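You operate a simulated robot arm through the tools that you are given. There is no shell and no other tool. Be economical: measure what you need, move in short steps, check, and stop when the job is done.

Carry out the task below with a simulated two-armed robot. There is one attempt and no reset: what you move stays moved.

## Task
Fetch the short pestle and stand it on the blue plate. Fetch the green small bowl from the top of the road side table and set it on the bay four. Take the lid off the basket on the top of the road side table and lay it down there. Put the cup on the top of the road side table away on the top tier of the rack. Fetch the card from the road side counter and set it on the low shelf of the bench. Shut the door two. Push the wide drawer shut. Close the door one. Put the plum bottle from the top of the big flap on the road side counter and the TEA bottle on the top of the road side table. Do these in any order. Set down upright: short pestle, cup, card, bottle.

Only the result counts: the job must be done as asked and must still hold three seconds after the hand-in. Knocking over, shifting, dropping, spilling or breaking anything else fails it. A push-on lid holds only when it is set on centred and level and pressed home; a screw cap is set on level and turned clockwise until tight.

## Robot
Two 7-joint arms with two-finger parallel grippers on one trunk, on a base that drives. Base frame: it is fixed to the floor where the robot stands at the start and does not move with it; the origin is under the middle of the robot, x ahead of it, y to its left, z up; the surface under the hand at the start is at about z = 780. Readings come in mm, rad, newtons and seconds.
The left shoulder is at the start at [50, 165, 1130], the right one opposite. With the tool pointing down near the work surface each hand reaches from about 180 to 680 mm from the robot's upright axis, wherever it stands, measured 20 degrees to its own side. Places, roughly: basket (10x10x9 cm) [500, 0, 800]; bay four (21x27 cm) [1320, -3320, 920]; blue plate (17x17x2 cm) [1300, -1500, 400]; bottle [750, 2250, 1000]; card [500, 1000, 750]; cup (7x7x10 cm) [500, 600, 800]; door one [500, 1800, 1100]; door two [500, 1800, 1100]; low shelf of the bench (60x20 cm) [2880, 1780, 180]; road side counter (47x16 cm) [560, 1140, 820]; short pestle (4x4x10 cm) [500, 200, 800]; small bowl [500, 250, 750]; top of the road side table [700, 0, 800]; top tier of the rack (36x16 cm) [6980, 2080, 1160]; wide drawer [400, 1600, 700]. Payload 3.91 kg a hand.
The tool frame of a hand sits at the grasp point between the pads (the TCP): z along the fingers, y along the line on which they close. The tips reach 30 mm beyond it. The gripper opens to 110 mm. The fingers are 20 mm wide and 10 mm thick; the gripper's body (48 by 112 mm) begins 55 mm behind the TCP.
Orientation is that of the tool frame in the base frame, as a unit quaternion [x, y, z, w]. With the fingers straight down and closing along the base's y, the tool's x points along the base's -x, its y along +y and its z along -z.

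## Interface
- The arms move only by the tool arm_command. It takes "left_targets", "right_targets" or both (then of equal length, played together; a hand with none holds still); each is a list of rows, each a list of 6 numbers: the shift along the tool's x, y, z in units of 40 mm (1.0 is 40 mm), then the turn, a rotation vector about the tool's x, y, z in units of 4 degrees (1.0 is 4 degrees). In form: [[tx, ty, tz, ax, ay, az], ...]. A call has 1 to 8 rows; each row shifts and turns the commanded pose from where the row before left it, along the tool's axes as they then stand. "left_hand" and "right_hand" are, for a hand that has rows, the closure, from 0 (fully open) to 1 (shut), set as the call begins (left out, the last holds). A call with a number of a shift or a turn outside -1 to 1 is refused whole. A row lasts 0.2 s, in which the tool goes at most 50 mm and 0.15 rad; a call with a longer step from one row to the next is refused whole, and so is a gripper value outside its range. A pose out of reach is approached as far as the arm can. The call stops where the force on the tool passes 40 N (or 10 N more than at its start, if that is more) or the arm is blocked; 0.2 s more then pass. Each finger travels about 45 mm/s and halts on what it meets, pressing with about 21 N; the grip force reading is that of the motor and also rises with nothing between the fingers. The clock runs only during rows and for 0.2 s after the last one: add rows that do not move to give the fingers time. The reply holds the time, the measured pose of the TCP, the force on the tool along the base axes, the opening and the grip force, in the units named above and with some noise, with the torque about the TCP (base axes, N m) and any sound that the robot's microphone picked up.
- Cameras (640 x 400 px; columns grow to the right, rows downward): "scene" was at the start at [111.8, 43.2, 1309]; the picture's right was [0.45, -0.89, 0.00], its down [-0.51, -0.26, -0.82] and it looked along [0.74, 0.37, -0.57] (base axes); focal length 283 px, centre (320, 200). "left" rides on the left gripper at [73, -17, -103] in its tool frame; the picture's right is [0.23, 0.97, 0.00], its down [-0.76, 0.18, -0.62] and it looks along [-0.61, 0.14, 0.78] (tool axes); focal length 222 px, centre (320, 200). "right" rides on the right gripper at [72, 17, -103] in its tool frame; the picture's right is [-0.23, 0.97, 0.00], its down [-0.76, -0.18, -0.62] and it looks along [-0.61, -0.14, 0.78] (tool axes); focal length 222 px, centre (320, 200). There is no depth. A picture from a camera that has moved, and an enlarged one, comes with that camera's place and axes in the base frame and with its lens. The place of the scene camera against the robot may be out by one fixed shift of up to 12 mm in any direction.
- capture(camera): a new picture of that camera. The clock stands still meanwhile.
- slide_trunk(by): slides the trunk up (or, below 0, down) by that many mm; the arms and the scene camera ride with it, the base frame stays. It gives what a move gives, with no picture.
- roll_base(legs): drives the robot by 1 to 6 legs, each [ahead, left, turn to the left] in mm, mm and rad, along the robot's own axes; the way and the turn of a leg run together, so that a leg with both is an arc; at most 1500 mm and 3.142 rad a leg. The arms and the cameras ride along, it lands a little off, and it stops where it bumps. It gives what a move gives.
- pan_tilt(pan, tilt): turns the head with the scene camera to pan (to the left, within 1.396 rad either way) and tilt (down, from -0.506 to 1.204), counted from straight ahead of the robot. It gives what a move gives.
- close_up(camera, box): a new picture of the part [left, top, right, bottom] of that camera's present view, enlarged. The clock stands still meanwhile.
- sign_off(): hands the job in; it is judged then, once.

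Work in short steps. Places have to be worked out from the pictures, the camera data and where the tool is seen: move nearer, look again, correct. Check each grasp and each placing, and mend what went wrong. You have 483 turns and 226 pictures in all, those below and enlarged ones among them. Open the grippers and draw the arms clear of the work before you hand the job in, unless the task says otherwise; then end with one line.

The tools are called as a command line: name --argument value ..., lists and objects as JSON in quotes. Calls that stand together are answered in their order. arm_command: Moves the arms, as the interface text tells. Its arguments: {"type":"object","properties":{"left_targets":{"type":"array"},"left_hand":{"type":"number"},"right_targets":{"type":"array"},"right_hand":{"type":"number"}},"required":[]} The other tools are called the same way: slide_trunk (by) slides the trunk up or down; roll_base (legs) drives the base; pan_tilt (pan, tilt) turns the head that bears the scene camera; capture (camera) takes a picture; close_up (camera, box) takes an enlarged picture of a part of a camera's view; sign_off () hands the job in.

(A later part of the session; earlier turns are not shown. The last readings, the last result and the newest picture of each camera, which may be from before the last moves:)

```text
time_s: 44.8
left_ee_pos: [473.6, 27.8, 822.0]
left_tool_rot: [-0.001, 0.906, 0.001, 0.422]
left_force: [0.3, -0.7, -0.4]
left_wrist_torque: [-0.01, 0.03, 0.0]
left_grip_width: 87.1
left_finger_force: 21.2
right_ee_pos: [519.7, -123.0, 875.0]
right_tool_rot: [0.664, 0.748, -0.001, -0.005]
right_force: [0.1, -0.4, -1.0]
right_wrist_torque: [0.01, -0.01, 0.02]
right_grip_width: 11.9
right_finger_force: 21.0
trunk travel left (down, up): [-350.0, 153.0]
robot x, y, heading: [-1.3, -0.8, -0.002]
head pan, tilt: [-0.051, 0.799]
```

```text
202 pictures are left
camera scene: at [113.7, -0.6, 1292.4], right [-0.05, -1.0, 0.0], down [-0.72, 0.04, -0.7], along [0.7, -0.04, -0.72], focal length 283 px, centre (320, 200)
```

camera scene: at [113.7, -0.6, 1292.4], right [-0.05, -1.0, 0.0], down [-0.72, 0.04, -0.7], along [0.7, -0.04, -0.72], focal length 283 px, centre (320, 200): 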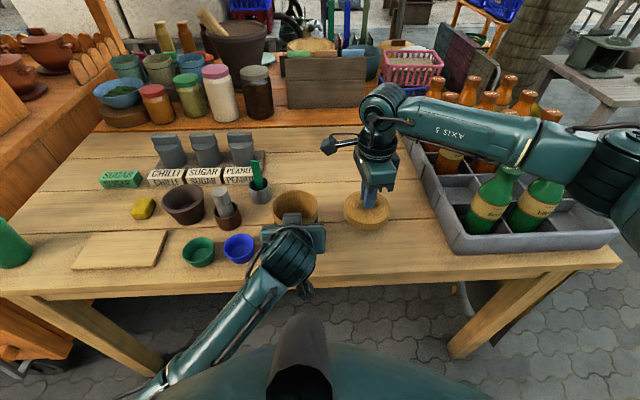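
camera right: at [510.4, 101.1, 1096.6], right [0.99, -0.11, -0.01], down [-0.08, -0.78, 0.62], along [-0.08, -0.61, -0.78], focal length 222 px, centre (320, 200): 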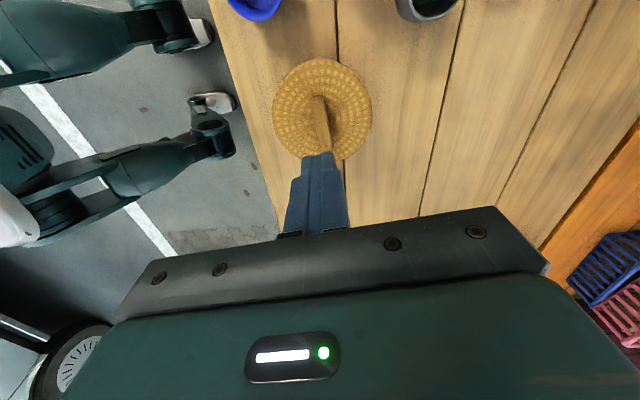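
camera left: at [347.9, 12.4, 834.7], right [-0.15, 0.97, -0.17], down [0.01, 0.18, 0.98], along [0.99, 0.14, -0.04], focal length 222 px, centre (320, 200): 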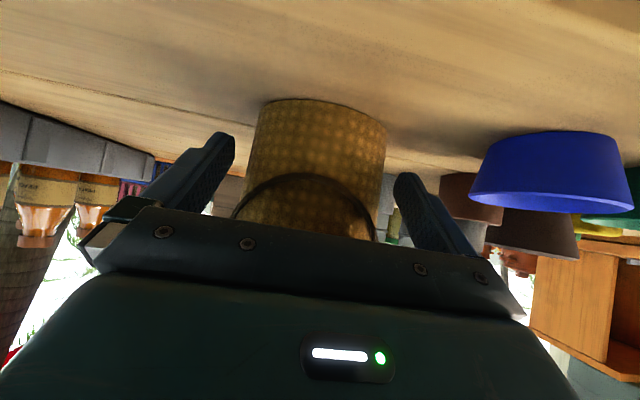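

Lid free; lower it gently until contact.

arm_command --right_targets '[[0, 0, 0.5, 0, 0, 0], [0, 0, 0.25, 0, 0, 0], [0, 0, 0.1, 0, 0, 0]]'

close_up --camera "scene" --box '[240, 130, 480, 280]'

```text
time_s: 45.6
left_ee_pos: [473.3, 29.2, 822.3]
left_tool_rot: [-0.001, 0.906, 0.0, 0.423]
left_force: [-0.6, -0.9, -0.8]
left_wrist_torque: [-0.01, 0.01, -0.02]
left_grip_width: 87.2
left_finger_force: 20.9
right_ee_pos: [520.1, -124.2, 842.0]
right_tool_rot: [0.664, 0.748, -0.001, -0.005]
right_force: [0.1, 0.0, 0.0]
right_wrist_torque: [0.04, -0.02, -0.02]
right_grip_width: 11.7
right_finger_force: 20.6
trunk travel left (down, up): [-350.0, 153.0]
robot x, y, heading: [-1.6, -2.8, 0.001]
head pan, tilt: [-0.051, 0.799]
```

```text
2.67 times, centred on (360, 205) of scene
camera zoom: at [113.5, -0.6, 1292.4], right [-0.05, -1.0, 0.0], down [-0.72, 0.04, -0.7], along [0.7, -0.04, -0.72], focal length 755 px, centre (213, 187)
```

zoom: 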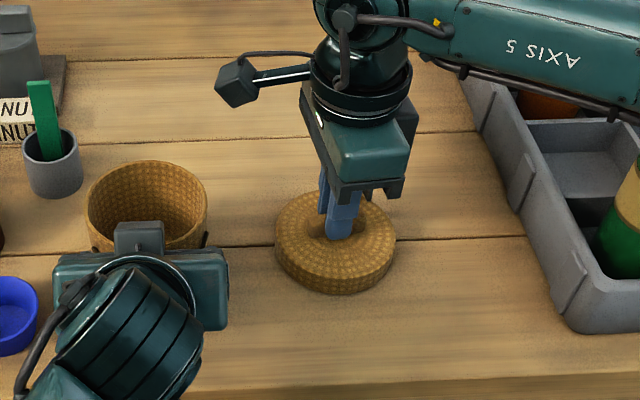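

Close to the table; continue lowering in small steps.

arm_command --right_targets '[[0, 0, 0.1, 0, 0, 0], [0, 0, 0.1, 0, 0, 0], [0, 0, 0, 0, 0, 0]]'

arm_command --right_targets '[[0, 0, 0.1, 0, 0, 0], [0, 0, 0.1, 0, 0, 0], [0, 0, 0, 0, 0, 0]]'

arm_command --right_targets '[[0, 0, 0.1, 0, 0, 0], [0, 0, 0.1, 0, 0, 0], [0, 0, 0, 0, 0, 0]]'

```text
time_s: 46.4
left_ee_pos: [472.9, 27.7, 823.9]
left_tool_rot: [-0.001, 0.906, 0.001, 0.423]
left_force: [0.2, -0.7, -0.3]
left_wrist_torque: [0.0, 0.03, -0.03]
left_grip_width: 87.1
left_finger_force: 21.0
right_ee_pos: [518.9, -122.7, 835.0]
right_tool_rot: [0.664, 0.748, 0.0, -0.005]
right_force: [-1.4, -1.0, 6.1]
right_wrist_torque: [0.06, 0.07, -0.01]
right_grip_width: 11.7
right_finger_force: 20.9
trunk travel left (down, up): [-350.0, 153.0]
robot x, y, heading: [-4.2, -0.5, 0.003]
head pan, tilt: [-0.051, 0.799]
```

```text
time_s: 47.2
left_ee_pos: [471.9, 28.6, 823.8]
left_tool_rot: [-0.001, 0.905, 0.0, 0.425]
left_force: [0.3, -0.4, -0.6]
left_wrist_torque: [-0.03, -0.04, 0.0]
left_grip_width: 87.2
left_finger_force: 20.7
right_ee_pos: [518.3, -122.4, 829.3]
right_tool_rot: [0.664, 0.748, 0.002, -0.003]
right_force: [0.0, -1.9, 26.4]
right_wrist_torque: [0.0, 0.05, 0.04]
right_grip_width: 11.9
right_finger_force: 21.3
trunk travel left (down, up): [-350.0, 153.0]
robot x, y, heading: [-2.6, -3.3, -0.001]
head pan, tilt: [-0.051, 0.799]
```

```text
time_s: 47.7
left_ee_pos: [473.6, 28.2, 823.5]
left_tool_rot: [0.0, 0.907, 0.0, 0.422]
left_force: [0.4, -0.3, -0.4]
left_wrist_torque: [-0.04, 0.0, -0.02]
left_grip_width: 87.1
left_finger_force: 20.9
right_ee_pos: [521.7, -123.9, 828.6]
right_tool_rot: [0.664, 0.748, 0.004, -0.003]
right_force: [-4.5, -0.7, 16.2]
right_wrist_torque: [-0.13, 0.18, 0.01]
right_grip_width: 12.2
right_finger_force: 21.7
trunk travel left (down, up): [-350.0, 153.0]
robot x, y, heading: [2.2, -0.4, 0.004]
head pan, tilt: [-0.051, 0.799]
stopped in row 2 (right hand): the force on the tool passed its limit at 43 N (the readings are from after the stop); the commanded pose is now the measured one
```

Lid is on the table. Open both hands and withdraw.

arm_command --right_targets '[[0, 0, -0.1, 0, 0, 0], [0, 0, 0, 0, 0, 0], [0, 0, 0, 0, 0, 0], [0, 0, 0, 0, 0, 0], [0, 0, -1, 0, 0, 0], [0, 0, -1, 0, 0, 0], [0, 0, -1, 0, 0, 0], [0, 0, -1, 0, 0, 0]]' --right_hand 0.6 --left_hand 0.0 --left_targets '[[0, 0, 0, 0, 0, 0], [0, 0, 0, 0, 0, 0], [0, 0, 0, 0, 0, 0], [0, 0, 0, 0, 0, 0], [0, 0, -0.5, 0, 0, 0], [0, 0, -0.5, 0, 0, 0], [0, 0, -0.7, 0, 0, 0], [0, 0, -0.7, 0, 0, 0]]'

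capture --camera "scene"

```text
time_s: 49.7
left_ee_pos: [427.7, 53.9, 904.0]
left_tool_rot: [0.006, 0.884, 0.044, 0.465]
left_force: [0.2, 0.3, 0.5]
left_wrist_torque: [0.0, -0.01, 0.0]
left_grip_width: 110.2
left_finger_force: 0.2
right_ee_pos: [522.9, -124.5, 990.8]
right_tool_rot: [0.664, 0.748, 0.003, -0.004]
right_force: [0.4, -0.4, -0.4]
right_wrist_torque: [0.02, 0.0, 0.01]
right_grip_width: 44.0
right_finger_force: 0.1
trunk travel left (down, up): [-350.0, 153.0]
robot x, y, heading: [-2.2, -1.1, 0.002]
head pan, tilt: [-0.051, 0.799]
stopped in row 8 (left hand): the arm was blocked; the commanded pose is now the measured one
```

```text
200 pictures are left
camera scene: at [113.5, -0.5, 1292.4], right [-0.05, -1.0, 0.0], down [-0.72, 0.04, -0.7], along [0.7, -0.04, -0.72], focal length 283 px, centre (320, 200)
```

scene: 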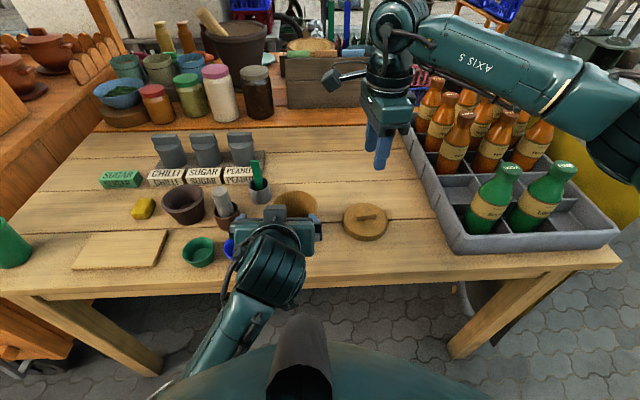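

Lid lies on the table. The left hand is near a limit; I move it up and left.

arm_command --left_targets '[[-0.6, 0.3, -0.2, 0, 0, 0], [-0.6, 0.5, -0.2, 0, 0, 0], [-0.6, 0.7, -0.2, 0, 0, 0], [-0.6, 0.8, -0.2, 0, 0, 0], [-0.4, 0.9, -0.2, 0, 0, 0], [-0.3, 0.9, -0.2, 0, 0, 0], [-0.3, 0.9, -0.2, 0, 0, 0]]'

close_up --camera "scene" --box '[180, 120, 420, 270]'

```text
time_s: 51.3
left_ee_pos: [453.0, 242.1, 1060.4]
left_tool_rot: [0.007, 0.884, 0.041, 0.465]
left_force: [-0.5, -0.3, 0.6]
left_wrist_torque: [0.02, -0.02, -0.01]
left_grip_width: 110.0
left_finger_force: 0.0
right_ee_pos: [522.9, -124.7, 991.9]
right_tool_rot: [0.664, 0.748, 0.003, -0.005]
right_force: [-0.1, -0.1, -0.8]
right_wrist_torque: [0.02, 0.0, 0.03]
right_grip_width: 43.9
right_finger_force: 0.1
trunk travel left (down, up): [-350.0, 153.0]
robot x, y, heading: [-2.2, 0.4, -0.002]
head pan, tilt: [-0.051, 0.799]
```

```text
2.67 times, centred on (300, 195) of scene
camera zoom: at [113.4, -0.2, 1292.4], right [-0.05, -1.0, 0.0], down [-0.72, 0.04, -0.7], along [0.7, -0.04, -0.72], focal length 755 px, centre (373, 213)
```

zoom: 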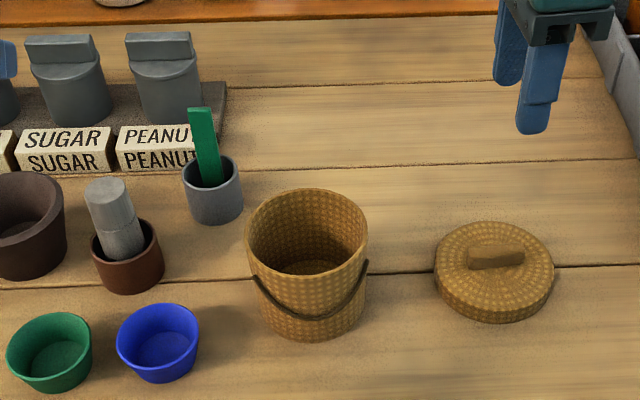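

The lid is done. Now I restore the left hand to pointing down and use it to look at the pestle and bowls.

arm_command --left_targets '[[0, 0, 0, 0.08, 0.99, 0], [0, 0, 0, 0.08, 0.99, 0], [0, 0, 0, 0.08, 0.99, 0], [0, 0, 0, 0.08, 0.99, 0], [0, 0, 0, 0.08, 0.99, 0], [0, 0, 0, 0.08, 0.99, 0], [0, 0, 0, 0.08, 0.99, 0], [0, 0, 0, 0.08, 0.99, 0]]'

arm_command --left_targets '[[0, 0, 0, 0.08, 0.99, 0], [0, 0, 0, 0.08, 0.99, 0], [0, 0, 0, 0.08, 0.99, 0], [0, 0, 0, 0.08, 0.99, 0], [0, 0, 0, 0.08, 0.99, 0], [0, 0, 0, 0.08, 0.95, 0]]'

capture --camera "left"

```text
time_s: 53.1
left_ee_pos: [519.6, 261.4, 975.3]
left_tool_rot: [0.002, 0.978, 0.03, 0.204]
left_force: [0.6, 0.4, -1.6]
left_wrist_torque: [0.0, 0.01, -0.01]
left_grip_width: 110.0
left_finger_force: 0.1
left hand out of reach, approached as far as the arm can: row 2, 3, 4, 5, 6, 7, 8
right_ee_pos: [523.5, -125.7, 990.6]
right_tool_rot: [0.664, 0.748, 0.003, -0.005]
right_force: [-0.4, 0.8, 1.2]
right_wrist_torque: [-0.01, 0.04, 0.03]
right_grip_width: 44.0
right_finger_force: 0.1
trunk travel left (down, up): [-350.0, 153.0]
robot x, y, heading: [-2.8, 1.3, 0.003]
head pan, tilt: [-0.051, 0.799]
```

```text
time_s: 54.5
left_ee_pos: [552.3, 271.9, 958.6]
left_tool_rot: [0.006, 1.0, 0.007, 0.001]
left_force: [0.0, -0.6, 0.5]
left_wrist_torque: [0.0, 0.0, 0.02]
left_grip_width: 109.9
left_finger_force: 0.1
left hand out of reach, approached as far as the arm can: row 1, 2, 3, 4, 5
right_ee_pos: [522.2, -124.2, 990.3]
right_tool_rot: [0.664, 0.747, 0.003, -0.004]
right_force: [-0.4, -0.5, -0.2]
right_wrist_torque: [0.02, 0.02, 0.02]
right_grip_width: 43.8
right_finger_force: 0.1
trunk travel left (down, up): [-350.0, 153.0]
robot x, y, heading: [-3.1, -0.2, -0.0]
head pan, tilt: [-0.051, 0.799]
```

```text
198 pictures are left
camera left: at [479.7, 255.0, 1062.8], right [-0.22, 0.98, 0.01], down [0.76, 0.16, 0.63], along [0.61, 0.15, -0.78], focal length 222 px, centre (320, 200)
```

left: 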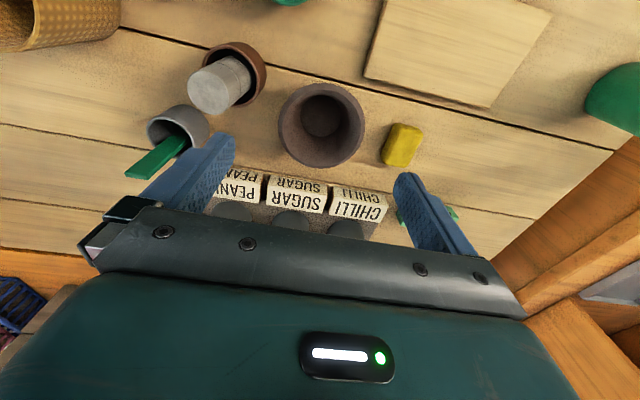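

The pestle stands at about (536, 189). I raise both hands and shift the robot 230 mm left so both arms are well placed.

arm_command --left_targets '[[0.5, 0, -1, 0, 0, 0], [0.5, 0, -1, 0, 0, 0], [0.5, 0, -0.8, 0, 0, 0], [0.5, 0, 0, 0, 0, 0]]' --right_targets '[[0, 0, -1, 0, 0, 0], [0, 0, -1, 0, 0, 0], [0, 0, 0, 0, 0, 0], [0, 0, 0, 0, 0, 0]]' --right_hand 0

roll_base --legs '[[0, 230, 0]]'

capture --camera "scene"

```text
time_s: 55.5
left_ee_pos: [529.5, 321.2, 1063.0]
left_tool_rot: [0.004, 1.0, 0.007, 0.0]
left_force: [-0.3, 0.1, 1.0]
left_wrist_torque: [0.02, 0.01, 0.03]
left_grip_width: 110.0
left_finger_force: 0.1
left hand out of reach, approached as far as the arm can: row 1, 2, 3, 4
right_ee_pos: [522.1, -125.7, 1071.8]
right_tool_rot: [0.664, 0.748, 0.004, -0.004]
right_force: [-0.5, 0.2, -0.4]
right_wrist_torque: [0.0, 0.01, 0.01]
right_grip_width: 109.9
right_finger_force: 0.0
trunk travel left (down, up): [-350.0, 153.0]
robot x, y, heading: [-2.5, 0.2, 0.001]
head pan, tilt: [-0.051, 0.799]
```

```text
time_s: 58.1
left_ee_pos: [529.6, 548.1, 1061.6]
left_tool_rot: [0.004, 1.0, 0.006, 0.001]
left_force: [0.5, -0.5, 0.7]
left_wrist_torque: [0.01, -0.02, -0.02]
left_grip_width: 109.9
left_finger_force: 0.1
right_ee_pos: [522.5, 101.8, 1072.1]
right_tool_rot: [0.664, 0.748, 0.003, -0.004]
right_force: [-0.1, 0.3, -0.2]
right_wrist_torque: [0.02, 0.01, 0.04]
right_grip_width: 110.1
right_finger_force: 0.1
trunk travel left (down, up): [-350.0, 153.0]
robot x, y, heading: [1.9, 228.2, -0.0]
head pan, tilt: [-0.051, 0.799]
```

```text
197 pictures are left
camera scene: at [113.4, 225.4, 1292.4], right [-0.05, -1.0, 0.0], down [-0.72, 0.04, -0.7], along [0.7, -0.04, -0.72], focal length 283 px, centre (320, 200)
```

scene: 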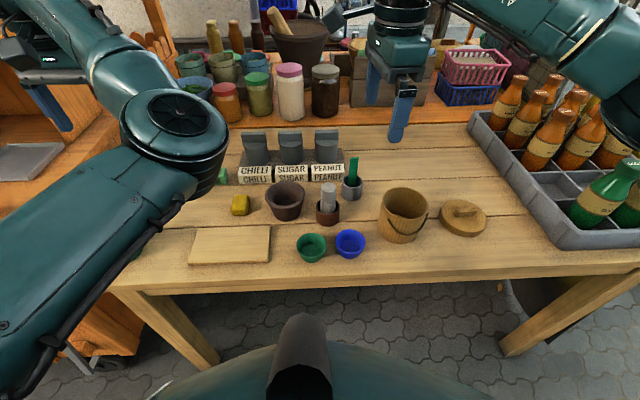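

Now move the right hand over the pestle and look.

arm_command --right_targets '[[0.7, 0.2, 0.6, 0, 0, 0], [0.7, 0.2, 0.6, 0, 0, 0], [0.7, 0.2, 0.6, 0, 0, 0]]' --right_hand 0.2

capture --camera "right"

```text
time_s: 58.9
left_ee_pos: [530.6, 547.6, 1062.9]
left_tool_rot: [0.004, 1.0, 0.006, 0.0]
left_force: [-0.2, 0.3, 0.0]
left_wrist_torque: [-0.02, -0.03, -0.02]
left_grip_width: 110.1
left_finger_force: 0.0
right_ee_pos: [537.3, 186.7, 1000.6]
right_tool_rot: [0.664, 0.748, 0.002, -0.005]
right_force: [0.1, 0.7, 0.2]
right_wrist_torque: [0.0, 0.02, -0.01]
right_grip_width: 88.0
right_finger_force: 0.1
trunk travel left (down, up): [-350.0, 153.0]
robot x, y, heading: [2.2, 224.9, -0.0]
head pan, tilt: [-0.051, 0.799]
```

```text
196 pictures are left
camera right: at [544.0, 259.9, 1103.3], right [0.99, -0.11, 0.0], down [-0.08, -0.78, 0.62], along [-0.07, -0.61, -0.79], focal length 222 px, centre (320, 200)
```

right: 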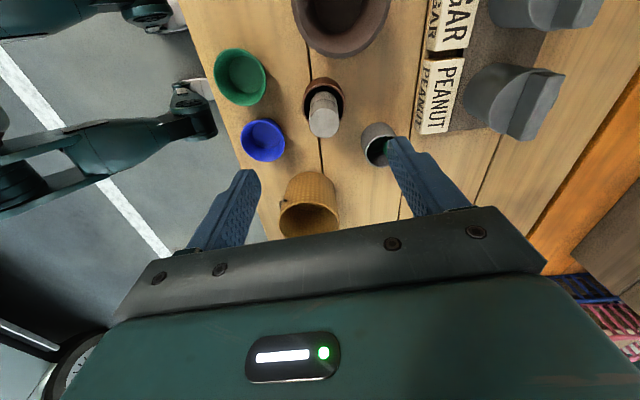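

Pestle top about (539, 182, 878). Lower toward it and check.

arm_command --right_targets '[[-0.1, 0.05, 0.9, 0, 0, 0], [0, 0, 0.9, 0, 0, 0], [0, 0, 0.5, 0, 0, 0]]'

capture --camera "right"

```text
time_s: 59.7
left_ee_pos: [528.9, 546.9, 1062.7]
left_tool_rot: [0.004, 1.0, 0.007, 0.0]
left_force: [-0.2, 0.0, 0.9]
left_wrist_torque: [-0.02, 0.0, 0.02]
left_grip_width: 110.2
left_finger_force: 0.0
right_ee_pos: [537.7, 185.3, 906.6]
right_tool_rot: [0.664, 0.748, 0.003, -0.005]
right_force: [0.1, -0.2, 0.6]
right_wrist_torque: [-0.03, -0.01, 0.04]
right_grip_width: 87.9
right_finger_force: 0.1
trunk travel left (down, up): [-350.0, 153.0]
robot x, y, heading: [5.6, 225.4, 0.001]
head pan, tilt: [-0.051, 0.799]
```

```text
195 pictures are left
camera right: at [545.3, 257.0, 1010.3], right [0.99, -0.11, 0.0], down [-0.09, -0.78, 0.62], along [-0.07, -0.61, -0.79], focal length 222 px, centre (320, 200)
```

right: 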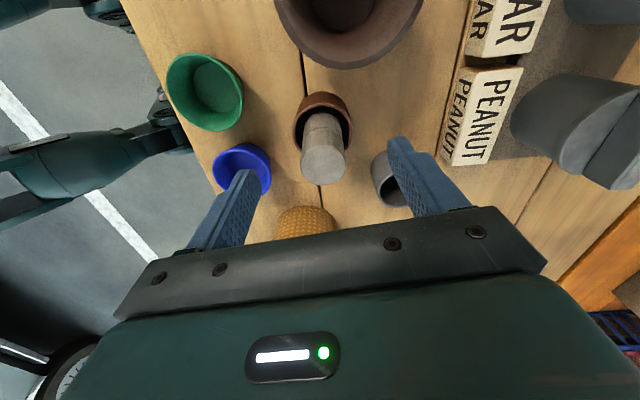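

Aligned. Narrow the fingers to 60 mm, lower to TCP ≈863, and grip.

arm_command --right_targets '[[0, 0, 0, 0, 0, 0], [0, 0, 0, 0, 0, 0], [-0.05, 0, 0.6, 0, 0, 0], [0, 0, 0.5, 0, 0, 0], [0, 0, 0, 0, 0, 0]]' --right_hand 0.45

arm_command --right_targets '[[0, 0, 0, 0, 0, 0], [0, 0, 0, 0, 0, 0], [0, 0, 0, 0, 0, 0], [0, 0, 0, 0, 0, 0], [0, 0, 0, 0, 0, 0]]' --right_hand 1.0

capture --camera "right"

```text
time_s: 60.9
left_ee_pos: [529.4, 547.3, 1062.9]
left_tool_rot: [0.004, 1.0, 0.007, 0.0]
left_force: [-0.2, 0.6, 0.4]
left_wrist_torque: [0.0, -0.01, -0.04]
left_grip_width: 110.1
left_finger_force: 0.0
right_ee_pos: [538.0, 183.4, 863.1]
right_tool_rot: [0.663, 0.748, 0.003, -0.004]
right_force: [0.5, 0.5, 1.1]
right_wrist_torque: [0.0, 0.0, 0.01]
right_grip_width: 60.5
right_finger_force: 0.1
trunk travel left (down, up): [-350.0, 153.0]
robot x, y, heading: [-3.0, 227.2, 0.003]
head pan, tilt: [-0.051, 0.799]
```

```text
time_s: 62.1
left_ee_pos: [529.8, 546.3, 1062.9]
left_tool_rot: [0.003, 1.0, 0.007, 0.001]
left_force: [-0.1, -0.9, 0.1]
left_wrist_torque: [-0.01, -0.03, 0.0]
left_grip_width: 110.2
left_finger_force: 0.2
right_ee_pos: [537.9, 183.1, 863.6]
right_tool_rot: [0.664, 0.748, 0.002, -0.005]
right_force: [-0.9, -0.2, 0.1]
right_wrist_torque: [0.05, 0.01, -0.02]
right_grip_width: 32.1
right_finger_force: 21.2
trunk travel left (down, up): [-350.0, 153.0]
robot x, y, heading: [-0.8, 222.4, 0.004]
head pan, tilt: [-0.051, 0.799]
```

```text
194 pictures are left
camera right: at [545.0, 255.6, 966.4], right [0.99, -0.11, 0.0], down [-0.08, -0.78, 0.62], along [-0.07, -0.61, -0.79], focal length 222 px, centre (320, 200)
```

right: 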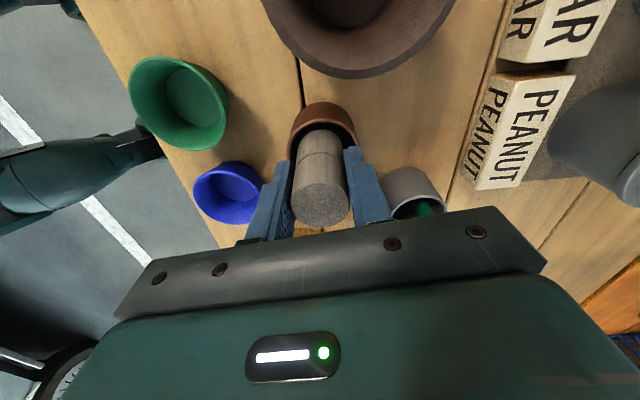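

Pestle gripped (32 mm). Lift straight up.

arm_command --right_targets '[[0, 0, -0.4, 0, 0, 0], [0, 0, -0.8, 0, 0, 0], [0, 0, -1, 0, 0, 0], [0, 0, -1, 0, 0, 0], [0, 0, -1, 0, 0, 0], [0, 0, -1, 0, 0, 0]]'

close_up --camera "scene" --box '[240, 60, 440, 260]'

```text
time_s: 63.5
left_ee_pos: [528.5, 547.3, 1063.0]
left_tool_rot: [0.003, 1.0, 0.007, 0.001]
left_force: [0.0, 0.2, 0.5]
left_wrist_torque: [-0.03, 0.01, -0.01]
left_grip_width: 110.0
left_finger_force: 0.1
right_ee_pos: [536.5, 179.7, 1071.9]
right_tool_rot: [0.664, 0.747, 0.003, -0.005]
right_force: [0.5, -0.6, 0.2]
right_wrist_torque: [0.0, 0.03, 0.0]
right_grip_width: 32.0
right_finger_force: 20.9
trunk travel left (down, up): [-350.0, 153.0]
robot x, y, heading: [1.3, 225.1, 0.002]
head pan, tilt: [-0.051, 0.799]
```

```text
2.00 times, centred on (340, 160) of scene
camera zoom: at [113.1, 225.3, 1292.4], right [-0.05, -1.0, 0.0], down [-0.72, 0.04, -0.7], along [0.7, -0.04, -0.72], focal length 566 px, centre (280, 280)
```

zoom: 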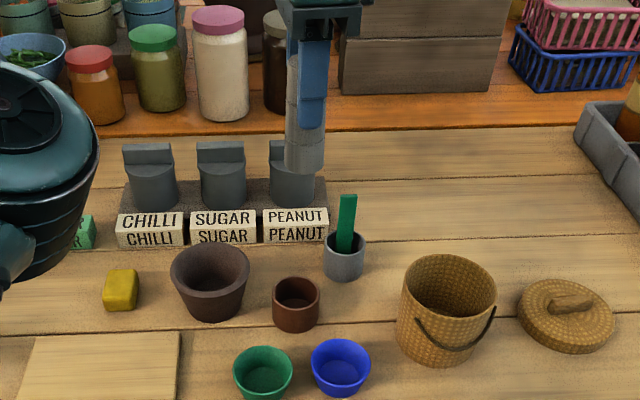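

Pestle held. I move the right hand aside and begin yawing the left hand by −90° so it can grip the green bowl along x.

arm_command --right_targets '[[-0.87, -0.28, -0.1, 0, 0, 0], [-0.87, -0.28, -0.1, 0, 0, 0], [-0.87, -0.28, -0.1, 0, 0, 0], [-0.87, -0.28, -0.1, 0, 0, 0], [-0.87, -0.28, -0.1, 0, 0, 0], [-0.87, -0.28, -0.1, 0, 0, 0], [-0.87, -0.28, -0.1, 0, 0, 0], [0, 0, 0, 0, 0, 0]]' --left_targets '[[0, 0, 0, 0, 0, -1], [0, 0, 0, 0, 0, -1], [0, 0, 0, 0, 0, -1], [0, 0, 0, 0, 0, -1], [0, 0, 0, 0, 0, -1], [0, 0, 0, 0, 0, -1], [0, 0, 0, 0, 0, -1], [0, 0, 0, 0, 0, -1]]'

arm_command --left_targets '[[0, 0, 0, 0, 0, -1], [0, 0, 0, 0, 0, -1], [0, 0, 0, 0, 0, -1], [0, 0, 0, 0, 0, -1], [0, 0, 0, 0, 0, -1], [0, 0, 0, 0, 0, -1], [0, 0, 0, 0, 0, -1], [0, 0, 0, 0, 0, -1]]'

```text
time_s: 65.3
left_ee_pos: [528.8, 547.4, 1063.0]
left_tool_rot: [-0.274, 0.962, 0.006, 0.002]
left_force: [-0.6, 1.4, -1.0]
left_wrist_torque: [0.04, 0.0, 0.04]
left_grip_width: 110.1
left_finger_force: 0.0
right_ee_pos: [490.4, -74.4, 1098.5]
right_tool_rot: [0.664, 0.747, 0.003, -0.004]
right_force: [-0.1, -0.8, -0.2]
right_wrist_torque: [-0.03, 0.04, 0.0]
right_grip_width: 32.1
right_finger_force: 21.5
trunk travel left (down, up): [-350.0, 153.0]
robot x, y, heading: [-1.3, 227.6, -0.004]
head pan, tilt: [-0.051, 0.799]
```

```text
time_s: 67.1
left_ee_pos: [529.1, 547.3, 1063.5]
left_tool_rot: [-0.528, 0.849, 0.004, 0.005]
left_force: [-0.8, -0.9, 0.3]
left_wrist_torque: [-0.02, 0.0, -0.01]
left_grip_width: 110.0
left_finger_force: 0.0
right_ee_pos: [490.1, -73.6, 1097.5]
right_tool_rot: [0.664, 0.748, 0.003, -0.004]
right_force: [0.6, 0.3, -0.4]
right_wrist_torque: [0.0, 0.03, 0.0]
right_grip_width: 31.8
right_finger_force: 20.9
trunk travel left (down, up): [-350.0, 153.0]
robot x, y, heading: [0.9, 225.1, 0.001]
head pan, tilt: [-0.051, 0.799]
```

Continue the yaw and start moving toward the bowl.

arm_command --left_targets '[[0, 0, 0, 0, 0, -1], [0, 0, 0, 0, 0, -1], [0, 0, 0, 0, 0, -1], [0, 0, 0, 0, 0, -1], [0, 0, 0, 0, 0, -1], [0, 0, 0, 0, 0, -1], [1, 0.22, 0, 0, 0, 0], [1, 0.22, 0, 0, 0, 0]]'

arm_command --left_targets '[[1, 0.22, 0, 0, 0, 0], [1, 0.22, 0, 0, 0, 0], [1, 0.22, 0.2, 0, 0, 0], [1, 0.22, 0.2, 0, 0, 0], [0.9, 0.22, 0.4, 0, 0, 0], [0.9, 0.22, 0.4, 0, 0, 0]]'

capture --camera "left"

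```text
time_s: 68.9
left_ee_pos: [559.8, 513.1, 1064.4]
left_tool_rot: [-0.692, 0.722, 0.005, 0.005]
left_force: [0.7, 0.0, 1.1]
left_wrist_torque: [0.0, 0.0, 0.0]
left_grip_width: 109.9
left_finger_force: 0.1
left hand out of reach, approached as far as the arm can: row 7, 8
right_ee_pos: [489.7, -73.6, 1098.3]
right_tool_rot: [0.663, 0.748, 0.003, -0.004]
right_force: [-1.1, -0.1, -1.4]
right_wrist_torque: [-0.02, 0.01, 0.0]
right_grip_width: 32.0
right_finger_force: 20.7
trunk travel left (down, up): [-350.0, 153.0]
robot x, y, heading: [-3.1, 223.7, -0.0]
head pan, tilt: [-0.051, 0.799]
```

```text
time_s: 70.3
left_ee_pos: [612.8, 323.3, 1009.4]
left_tool_rot: [-0.693, 0.721, 0.005, 0.004]
left_force: [-0.3, -0.1, -0.1]
left_wrist_torque: [0.01, 0.01, 0.0]
left_grip_width: 109.8
left_finger_force: 0.1
left hand out of reach, approached as far as the arm can: row 1, 2, 3, 4, 5, 6
right_ee_pos: [489.8, -73.5, 1098.3]
right_tool_rot: [0.664, 0.747, 0.002, -0.004]
right_force: [-0.8, -0.5, 0.0]
right_wrist_torque: [0.0, -0.01, -0.01]
right_grip_width: 31.9
right_finger_force: 21.4
trunk travel left (down, up): [-350.0, 153.0]
robot x, y, heading: [-4.8, 224.5, 0.004]
head pan, tilt: [-0.051, 0.799]
```

```text
192 pictures are left
camera left: at [626.6, 249.7, 1112.1], right [-0.98, -0.19, 0.0], down [-0.15, 0.76, 0.63], along [-0.12, 0.62, -0.77], focal length 222 px, centre (320, 200)
```

left: 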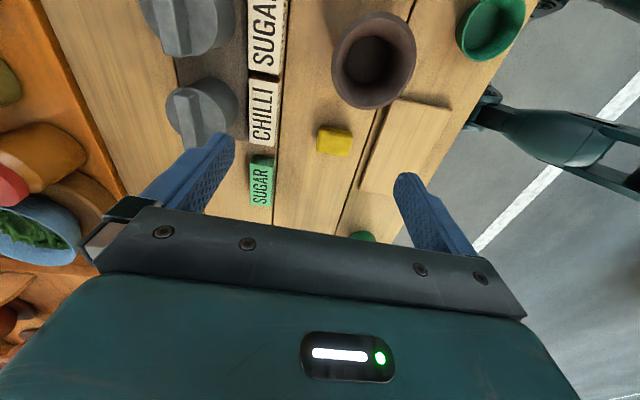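

The left arm is hitting an inner limit at this height; I raise the trunk so that the hand is lower relative to the shoulder, then retry.

slide_trunk --by 150

arm_command --left_targets '[[-0.3, 0.3, 0.8, 0, 0, 0], [-0.3, 0.3, 0.8, 0, 0, 0], [-0.3, 0.3, 0.8, 0, 0, 0], [0, 0.5, 0.8, 0, 0, 0], [0, 0.8, 0.5, 0, 0, 0], [0, 0.8, 0, 0, 0, 0]]'

```text
time_s: 72.0
left_ee_pos: [613.0, 323.9, 1158.1]
left_tool_rot: [-0.692, 0.722, 0.005, 0.006]
left_force: [1.3, -0.4, -0.1]
left_wrist_torque: [-0.04, 0.01, 0.02]
left_grip_width: 110.2
left_finger_force: 0.0
right_ee_pos: [490.7, -73.9, 1247.6]
right_tool_rot: [0.664, 0.748, 0.002, -0.004]
right_force: [-0.3, 0.1, -1.1]
right_wrist_torque: [0.01, 0.02, -0.03]
right_grip_width: 31.9
right_finger_force: 21.3
trunk travel left (down, up): [-500.0, 3.0]
robot x, y, heading: [0.5, 228.8, 0.001]
head pan, tilt: [-0.051, 0.799]
```

```text
time_s: 73.4
left_ee_pos: [517.7, 371.7, 988.9]
left_tool_rot: [-0.692, 0.722, 0.005, 0.008]
left_force: [-0.5, -0.3, -0.7]
left_wrist_torque: [-0.03, 0.0, 0.0]
left_grip_width: 110.1
left_finger_force: 0.0
left hand out of reach, approached as far as the arm can: row 1, 5, 6
right_ee_pos: [491.4, -73.1, 1248.4]
right_tool_rot: [0.664, 0.748, 0.004, -0.004]
right_force: [-0.4, 0.1, -1.4]
right_wrist_torque: [0.01, 0.02, 0.06]
right_grip_width: 31.9
right_finger_force: 20.3
trunk travel left (down, up): [-500.0, 3.0]
robot x, y, heading: [-0.5, 224.4, -0.002]
head pan, tilt: [-0.051, 0.799]
```

Better. Continue toward above the bowl.

arm_command --left_targets '[[0, 0, 0.8, 0, 0, 0], [0.5, 0.5, 0.4, 0, 0, 0], [0.7, 0.5, 0.2, 0, 0, 0], [0.8, 0.3, 0, 0, 0, 0], [0.8, 0.2, 0, 0, 0, 0], [0.75, 0, 0, 0, 0, 0]]'

capture --camera "left"

```text
time_s: 75.0
left_ee_pos: [485.9, 245.1, 961.7]
left_tool_rot: [-0.7, 0.713, -0.017, 0.042]
left_force: [0.0, -0.4, -0.7]
left_wrist_torque: [0.02, -0.01, 0.03]
left_grip_width: 110.1
left_finger_force: 0.0
right_ee_pos: [490.2, -72.5, 1247.7]
right_tool_rot: [0.664, 0.748, 0.003, -0.005]
right_force: [0.0, 0.6, -1.5]
right_wrist_torque: [0.0, 0.04, -0.01]
right_grip_width: 31.9
right_finger_force: 21.1
trunk travel left (down, up): [-500.0, 3.0]
robot x, y, heading: [1.0, 224.0, -0.0]
head pan, tilt: [-0.051, 0.799]
stopped in row 6 (left hand): the arm was blocked; the commanded pose is now the measured one
```

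```text
191 pictures are left
camera left: at [492.3, 169.2, 1064.1], right [-0.97, -0.21, -0.09], down [-0.22, 0.74, 0.63], along [-0.06, 0.64, -0.77], focal length 222 px, centre (320, 200)
```

left: 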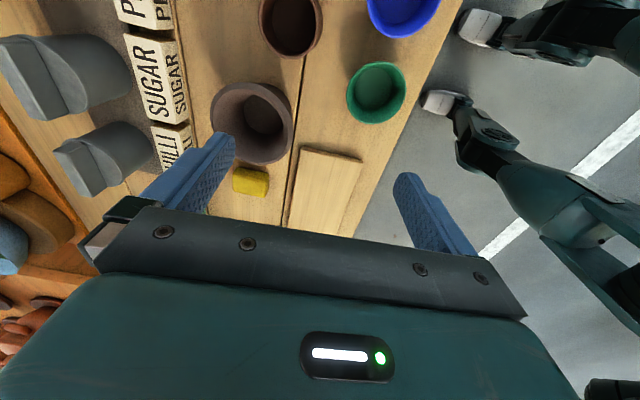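

Blocked again; I look at the left arm's posture.

pan_tilt --pan 0.5 --tilt 0.7

capture --camera "scene"

```text
time_s: 76.0
left_ee_pos: [486.6, 242.8, 961.9]
left_tool_rot: [-0.699, 0.713, -0.016, 0.042]
left_force: [-0.5, 0.1, 0.2]
left_wrist_torque: [0.02, 0.03, 0.02]
left_grip_width: 109.8
left_finger_force: 0.0
right_ee_pos: [490.8, -72.5, 1247.7]
right_tool_rot: [0.665, 0.747, 0.003, -0.005]
right_force: [1.2, 0.4, 0.5]
right_wrist_torque: [-0.02, 0.02, -0.01]
right_grip_width: 31.6
right_finger_force: 20.9
trunk travel left (down, up): [-500.0, 3.0]
robot x, y, heading: [2.6, 227.9, -0.002]
head pan, tilt: [0.499, 0.7]
```

```text
190 pictures are left
camera scene: at [107.5, 269.8, 1450.6], right [0.48, -0.88, 0.0], down [-0.57, -0.31, -0.76], along [0.67, 0.37, -0.64], focal length 283 px, centre (320, 200)
```

scene: 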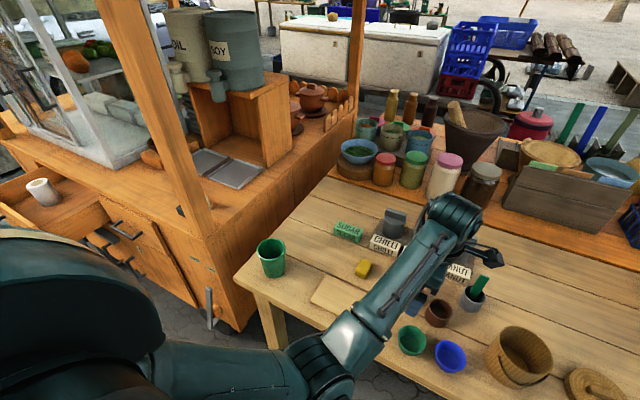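

The left elbow has dropped low in front of the table. I take the hand up and out to the left to restore the elbow posture.

arm_command --left_targets '[[-0.5, -0.3, -0.8, 0, 0, 0], [-0.5, -0.3, -0.8, 0, 0, 0], [-0.7, 0, -0.7, 0, 0, 0], [-0.7, 0, -0.7, 0, 0, 0], [-0.7, 0, -0.7, 0, 0, 0], [-0.7, 0, -0.7, 0, 0, 0], [-0.7, 0, -0.7, 0, 0, 0], [-0.7, 0, -0.7, 0, 0, 0]]'

arm_command --left_targets '[[-0.7, 0.3, -0.6, 0, 0, 0.9], [-0.7, 0.3, -0.6, 0, 0, 0.9], [-0.7, 0.3, -0.4, 0, 0, 0.9], [-0.7, 0.3, 0, 0, 0, 1], [0, 0.3, 0, 0, 0, 1], [0, 0.3, 0, 0, 0, 1], [0, 0.3, 0, 0, 0, 1], [0, 0.3, 0, 0, 0, 1]]'

capture --camera "scene"

```text
time_s: 77.8
left_ee_pos: [580.2, 447.9, 1123.7]
left_tool_rot: [-0.698, 0.714, -0.019, 0.041]
left_force: [-0.1, 0.3, -0.7]
left_wrist_torque: [0.04, -0.01, -0.02]
left_grip_width: 109.9
left_finger_force: 0.0
left hand out of reach, approached as far as the arm can: row 2, 3, 4, 5, 6, 7, 8
right_ee_pos: [490.1, -73.8, 1248.2]
right_tool_rot: [0.664, 0.748, 0.002, -0.005]
right_force: [-0.5, 0.3, -1.6]
right_wrist_torque: [0.01, 0.03, 0.03]
right_grip_width: 31.8
right_finger_force: 20.7
trunk travel left (down, up): [-500.0, 3.0]
robot x, y, heading: [1.5, 227.8, 0.005]
head pan, tilt: [0.499, 0.7]
```

```text
time_s: 79.6
left_ee_pos: [505.1, 584.7, 1181.4]
left_tool_rot: [-0.483, 0.874, -0.006, 0.044]
left_force: [-0.1, 0.0, 0.4]
left_wrist_torque: [-0.01, -0.01, 0.03]
left_grip_width: 109.8
left_finger_force: 0.0
left hand out of reach, approached as far as the arm can: row 1
right_ee_pos: [489.5, -72.7, 1248.1]
right_tool_rot: [0.663, 0.748, 0.003, -0.006]
right_force: [-0.3, -0.6, -0.7]
right_wrist_torque: [0.03, -0.01, -0.01]
right_grip_width: 31.6
right_finger_force: 20.8
trunk travel left (down, up): [-500.0, 3.0]
robot x, y, heading: [-2.8, 227.4, -0.001]
head pan, tilt: [0.499, 0.7]
```

```text
189 pictures are left
camera scene: at [107.3, 270.0, 1450.7], right [0.48, -0.88, 0.0], down [-0.57, -0.31, -0.76], along [0.67, 0.37, -0.64], focal length 283 px, centre (320, 200)
```

scene: 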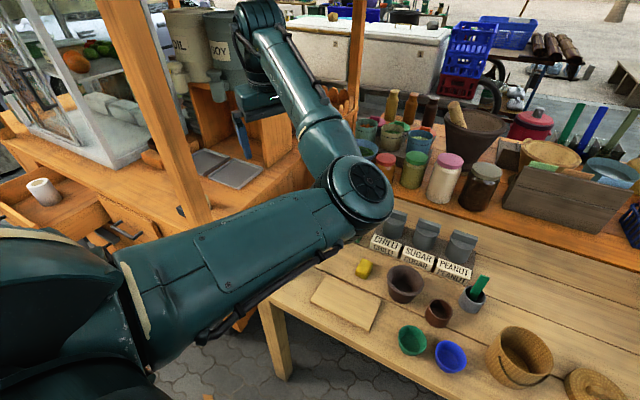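

The elbow is folded inward. Yawing the hand positive should force it back outward; I try that here in free space.

arm_command --left_targets '[[0, 0, 0, 0, 0, 1], [0, 0, 0, 0, 0, 1], [0, 0, 0, 0, 0, 1], [0, 0, 0, 0, 0, 1], [0, 0, 0, 0, 0, 1], [0, 0, 0, 0, 0, 1], [0, 0, 0, 0, 0, 1], [0, 0, 0, 0, 0, 1]]'

arm_command --left_targets '[[0, 0, 0, 0, 0, 1], [0, 0, 0, 0, 0, 1], [0, 0, 0, 0, 0, 1], [0, 0, 0, 0, 0, 1], [0, 0, 0, 0, 0, 1], [0, 0, 0, 0, 0, 1], [0, 0, 0, 0, 0, 1], [0, 0, 0, 0, 0, 1]]'

arm_command --left_targets '[[0, 0, 0, 0, 0, 1], [0, 0, 0, 0, 0, 1], [0, 0, 0, 0, 0, 1], [0, 0, 0, 0, 0, 1], [0, 0, 0, 0, 0, 1], [0, 0, 0, 0, 0, 1], [0, 0, 0, 0, 0, 1], [0, 0, 0, 0, 0, 1]]'

capture --camera "scene"

```text
time_s: 81.4
left_ee_pos: [504.3, 583.6, 1181.3]
left_tool_rot: [-0.223, 0.974, 0.007, 0.044]
left_force: [-0.3, 0.6, 0.0]
left_wrist_torque: [-0.01, 0.0, 0.01]
left_grip_width: 109.9
left_finger_force: 0.0
right_ee_pos: [490.7, -74.1, 1248.8]
right_tool_rot: [0.663, 0.749, 0.003, -0.005]
right_force: [-0.2, -0.3, -1.6]
right_wrist_torque: [-0.01, 0.02, 0.02]
right_grip_width: 31.7
right_finger_force: 20.9
trunk travel left (down, up): [-500.0, 3.0]
robot x, y, heading: [-3.4, 228.2, -0.002]
head pan, tilt: [0.499, 0.7]
```

```text
time_s: 83.2
left_ee_pos: [506.5, 584.6, 1180.9]
left_tool_rot: [0.053, 0.998, 0.018, 0.041]
left_force: [-0.1, 0.2, -0.7]
left_wrist_torque: [0.02, 0.0, 0.0]
left_grip_width: 109.9
left_finger_force: 0.1
right_ee_pos: [490.6, -74.0, 1247.8]
right_tool_rot: [0.664, 0.747, 0.004, -0.004]
right_force: [1.5, -0.2, -0.7]
right_wrist_torque: [0.03, -0.01, 0.0]
right_grip_width: 31.9
right_finger_force: 20.7
trunk travel left (down, up): [-500.0, 3.0]
robot x, y, heading: [0.6, 222.6, -0.0]
head pan, tilt: [0.499, 0.7]
```

```text
time_s: 85.0
left_ee_pos: [504.2, 585.6, 1181.2]
left_tool_rot: [0.326, 0.944, 0.029, 0.035]
left_force: [0.3, 0.5, -0.3]
left_wrist_torque: [0.04, -0.04, -0.04]
left_grip_width: 110.0
left_finger_force: 0.0
right_ee_pos: [490.1, -72.7, 1248.7]
right_tool_rot: [0.664, 0.748, 0.003, -0.005]
right_force: [-0.5, 0.2, -0.7]
right_wrist_torque: [0.01, 0.01, 0.02]
right_grip_width: 31.4
right_finger_force: 20.8
trunk travel left (down, up): [-500.0, 3.0]
robot x, y, heading: [0.3, 225.6, -0.003]
head pan, tilt: [0.499, 0.7]
```

```text
188 pictures are left
camera scene: at [107.4, 269.8, 1450.6], right [0.48, -0.88, 0.0], down [-0.57, -0.31, -0.76], along [0.67, 0.37, -0.64], focal length 283 px, centre (320, 200)
```

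scene: 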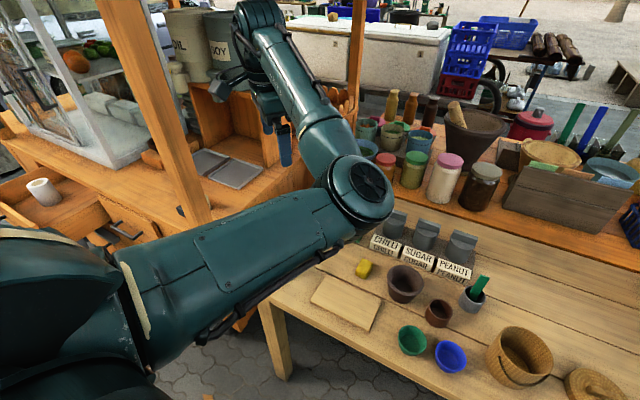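

Elbow unaffected. I'll rely mainly on the right arm; I try tucking the left hand closer to the body and see what it does.

arm_command --left_targets '[[0.7, -0.6, 0, 0, 0, 0], [0.7, -0.6, 0, 0, 0, 0], [0.7, -0.6, 0, 0, 0, 0], [0.7, -0.6, 0, 0, 0, 0]]'

capture --camera "scene"

```text
time_s: 86.0
left_ee_pos: [372.4, 620.1, 1166.0]
left_tool_rot: [0.327, 0.944, 0.028, 0.035]
left_force: [-0.2, -0.5, 0.3]
left_wrist_torque: [-0.01, -0.01, -0.01]
left_grip_width: 110.0
left_finger_force: 0.0
left hand out of reach, approached as far as the arm can: row 1, 2, 3, 4
right_ee_pos: [490.1, -73.5, 1247.7]
right_tool_rot: [0.664, 0.748, 0.003, -0.005]
right_force: [0.9, -0.9, -0.9]
right_wrist_torque: [-0.01, 0.0, 0.01]
right_grip_width: 31.8
right_finger_force: 20.9
trunk travel left (down, up): [-500.0, 3.0]
robot x, y, heading: [-2.2, 225.2, 0.001]
head pan, tilt: [0.499, 0.7]
```

```text
187 pictures are left
camera scene: at [107.0, 270.0, 1450.7], right [0.48, -0.88, 0.0], down [-0.57, -0.31, -0.77], along [0.67, 0.37, -0.64], focal length 283 px, centre (320, 200)
```

scene: 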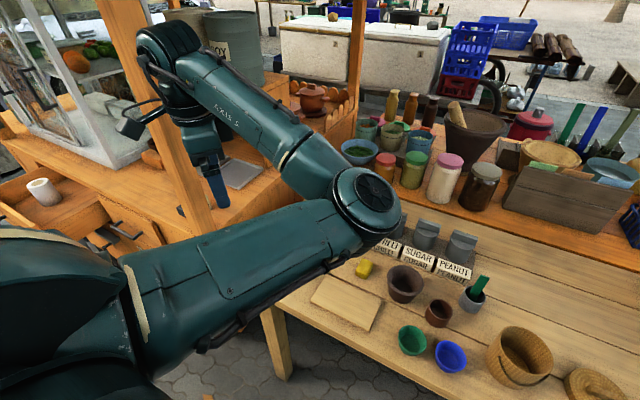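

I park the left arm as is and take the pestle to the plate. First back off and move right, then look.

roll_base --legs '[[-250, 0, 0], [0, -1000, 0]]'

pan_tilt --pan -0.4 --tilt 0.35

capture --camera "scene"

```text
time_s: 96.6
left_ee_pos: [119.3, -387.7, 1165.9]
left_tool_rot: [0.328, 0.944, 0.028, 0.034]
left_force: [0.4, 0.4, 0.9]
left_wrist_torque: [-0.01, -0.02, 0.0]
left_grip_width: 110.0
left_finger_force: 0.1
right_ee_pos: [235.8, -1079.6, 1248.4]
right_tool_rot: [0.665, 0.747, 0.003, -0.005]
right_force: [0.3, 0.2, -0.8]
right_wrist_torque: [-0.02, -0.03, -0.02]
right_grip_width: 31.6
right_finger_force: 20.9
trunk travel left (down, up): [-500.0, 3.0]
robot x, y, heading: [-253.3, -779.0, -0.003]
head pan, tilt: [0.499, 0.7]
```

```text
time_s: 97.8
left_ee_pos: [119.9, -384.9, 1166.9]
left_tool_rot: [0.327, 0.944, 0.029, 0.034]
left_force: [-0.3, -0.1, -0.4]
left_wrist_torque: [0.02, 0.03, 0.0]
left_grip_width: 109.8
left_finger_force: 0.1
right_ee_pos: [235.3, -1080.3, 1248.0]
right_tool_rot: [0.665, 0.747, 0.003, -0.004]
right_force: [-0.1, -0.1, -0.9]
right_wrist_torque: [0.03, 0.01, -0.01]
right_grip_width: 31.3
right_finger_force: 20.7
trunk travel left (down, up): [-500.0, 3.0]
robot x, y, heading: [-254.5, -780.5, -0.006]
head pan, tilt: [-0.4, 0.351]
```

```text
186 pictures are left
camera scene: at [-135.4, -812.5, 1482.0], right [-0.39, -0.92, 0.0], down [-0.32, 0.13, -0.94], along [0.86, -0.37, -0.34], focal length 283 px, centre (320, 200)
```

scene: 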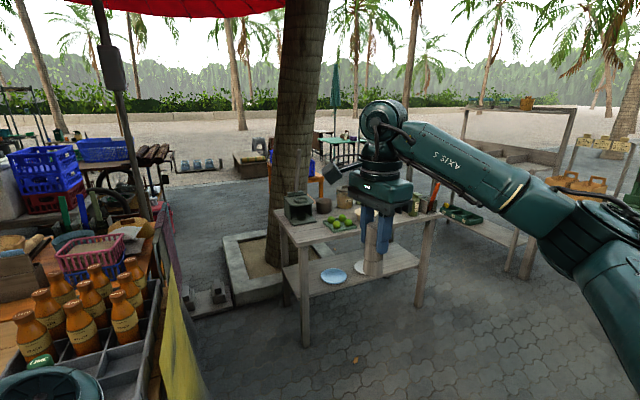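

The blue plate lies on the lower shelf of the small table, under its top, so the pestle must be held with a pitched hand. I go back to the big table to regrasp; first yaw the right hand back to 0.

arm_command --right_targets '[[0, 0, 0, 0, 0, -1], [0, 0, 0, 0, 0, -1], [0, 0, 0, 0, 0, -1], [0, 0, 0, 0, 0, -1], [0, 0, 0, 0, 0, -1], [0, 0, 0, 0, 0, -1], [0, 0, 0, 0, 0, -1], [0, 0, 0, 0, 0, -1]]'

arm_command --right_targets '[[0, 0, 0, 0, 0, -1], [0, 0, 0, 0, 0, -1], [0, 0, 0, 0, 0, -1], [0, 0, 0, 0, 0, -1], [0, 0, 0, 0, 0, -1], [0, 0, 0, 0, 0, -1], [0, 0, 0, 0, 0, -1], [0, 0, 0, 0, 0, -1]]'

arm_command --right_targets '[[0, 0, 0, 0, 0, -1], [0, 0, 0, 0, 0, -1], [0, 0, 0, 0, 0, -1], [0, 0, 0, 0, 0, -1], [0, 0, 0, 0, 0, -0.8]]'

roll_base --legs '[[0, 840, 0], [250, 0, 0]]'

capture --camera "scene"

```text
time_s: 99.6
left_ee_pos: [120.8, -386.0, 1166.2]
left_tool_rot: [0.328, 0.944, 0.029, 0.034]
left_force: [-0.1, 0.0, 0.1]
left_wrist_torque: [-0.01, 0.01, 0.0]
left_grip_width: 109.9
left_finger_force: 0.0
right_ee_pos: [234.0, -1081.2, 1248.3]
right_tool_rot: [0.434, 0.901, 0.003, -0.003]
right_force: [0.3, 0.1, -0.5]
right_wrist_torque: [-0.02, 0.0, 0.0]
right_grip_width: 31.3
right_finger_force: 20.6
trunk travel left (down, up): [-500.0, 3.0]
robot x, y, heading: [-252.8, -781.4, -0.003]
head pan, tilt: [-0.4, 0.351]
```

```text
time_s: 101.4
left_ee_pos: [121.9, -387.5, 1166.6]
left_tool_rot: [0.327, 0.944, 0.029, 0.035]
left_force: [0.0, -0.6, -0.9]
left_wrist_torque: [-0.02, 0.01, -0.02]
left_grip_width: 109.8
left_finger_force: 0.0
right_ee_pos: [234.6, -1080.6, 1248.6]
right_tool_rot: [0.167, 0.986, 0.004, -0.002]
right_force: [0.7, 0.6, -0.1]
right_wrist_torque: [-0.02, -0.03, 0.03]
right_grip_width: 31.6
right_finger_force: 20.4
trunk travel left (down, up): [-500.0, 3.0]
robot x, y, heading: [-254.2, -780.1, -0.01]
head pan, tilt: [-0.4, 0.351]
```

```text
time_s: 102.6
left_ee_pos: [120.9, -387.0, 1166.9]
left_tool_rot: [0.328, 0.944, 0.029, 0.033]
left_force: [-0.3, 0.7, -0.7]
left_wrist_torque: [0.02, 0.0, -0.01]
left_grip_width: 109.8
left_finger_force: 0.1
right_ee_pos: [234.7, -1080.7, 1247.1]
right_tool_rot: [0.001, 1.0, 0.005, -0.002]
right_force: [-0.6, 0.5, -0.8]
right_wrist_torque: [0.0, -0.02, 0.02]
right_grip_width: 31.4
right_finger_force: 21.5
trunk travel left (down, up): [-500.0, 3.0]
robot x, y, heading: [-255.4, -780.2, 0.0]
head pan, tilt: [-0.4, 0.351]
```

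```text
time_s: 111.8
left_ee_pos: [365.2, 466.3, 1166.0]
left_tool_rot: [0.324, 0.945, 0.029, 0.034]
left_force: [0.0, 0.3, -0.5]
left_wrist_torque: [0.01, 0.01, 0.0]
left_grip_width: 109.9
left_finger_force: 0.1
right_ee_pos: [483.4, -227.0, 1248.8]
right_tool_rot: [-0.002, 1.0, 0.005, -0.001]
right_force: [0.0, 0.3, -0.8]
right_wrist_torque: [0.01, 0.03, 0.02]
right_grip_width: 31.4
right_finger_force: 21.0
trunk travel left (down, up): [-500.0, 3.0]
robot x, y, heading: [-5.8, 73.8, 0.003]
head pan, tilt: [-0.4, 0.351]
```

```text
185 pictures are left
camera scene: at [112.2, 39.0, 1482.0], right [-0.39, -0.92, 0.0], down [-0.32, 0.13, -0.94], along [0.87, -0.36, -0.34], focal length 283 px, centre (320, 200)
```

scene: 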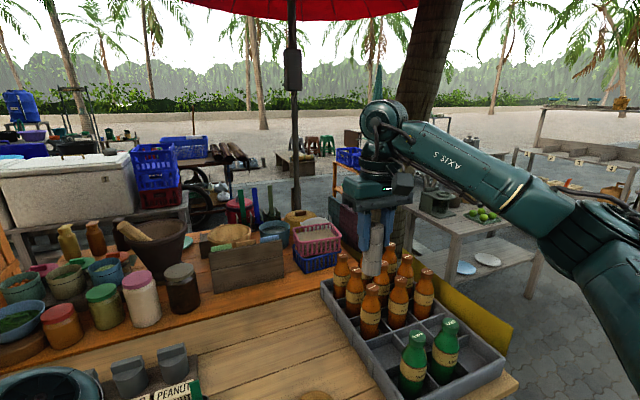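

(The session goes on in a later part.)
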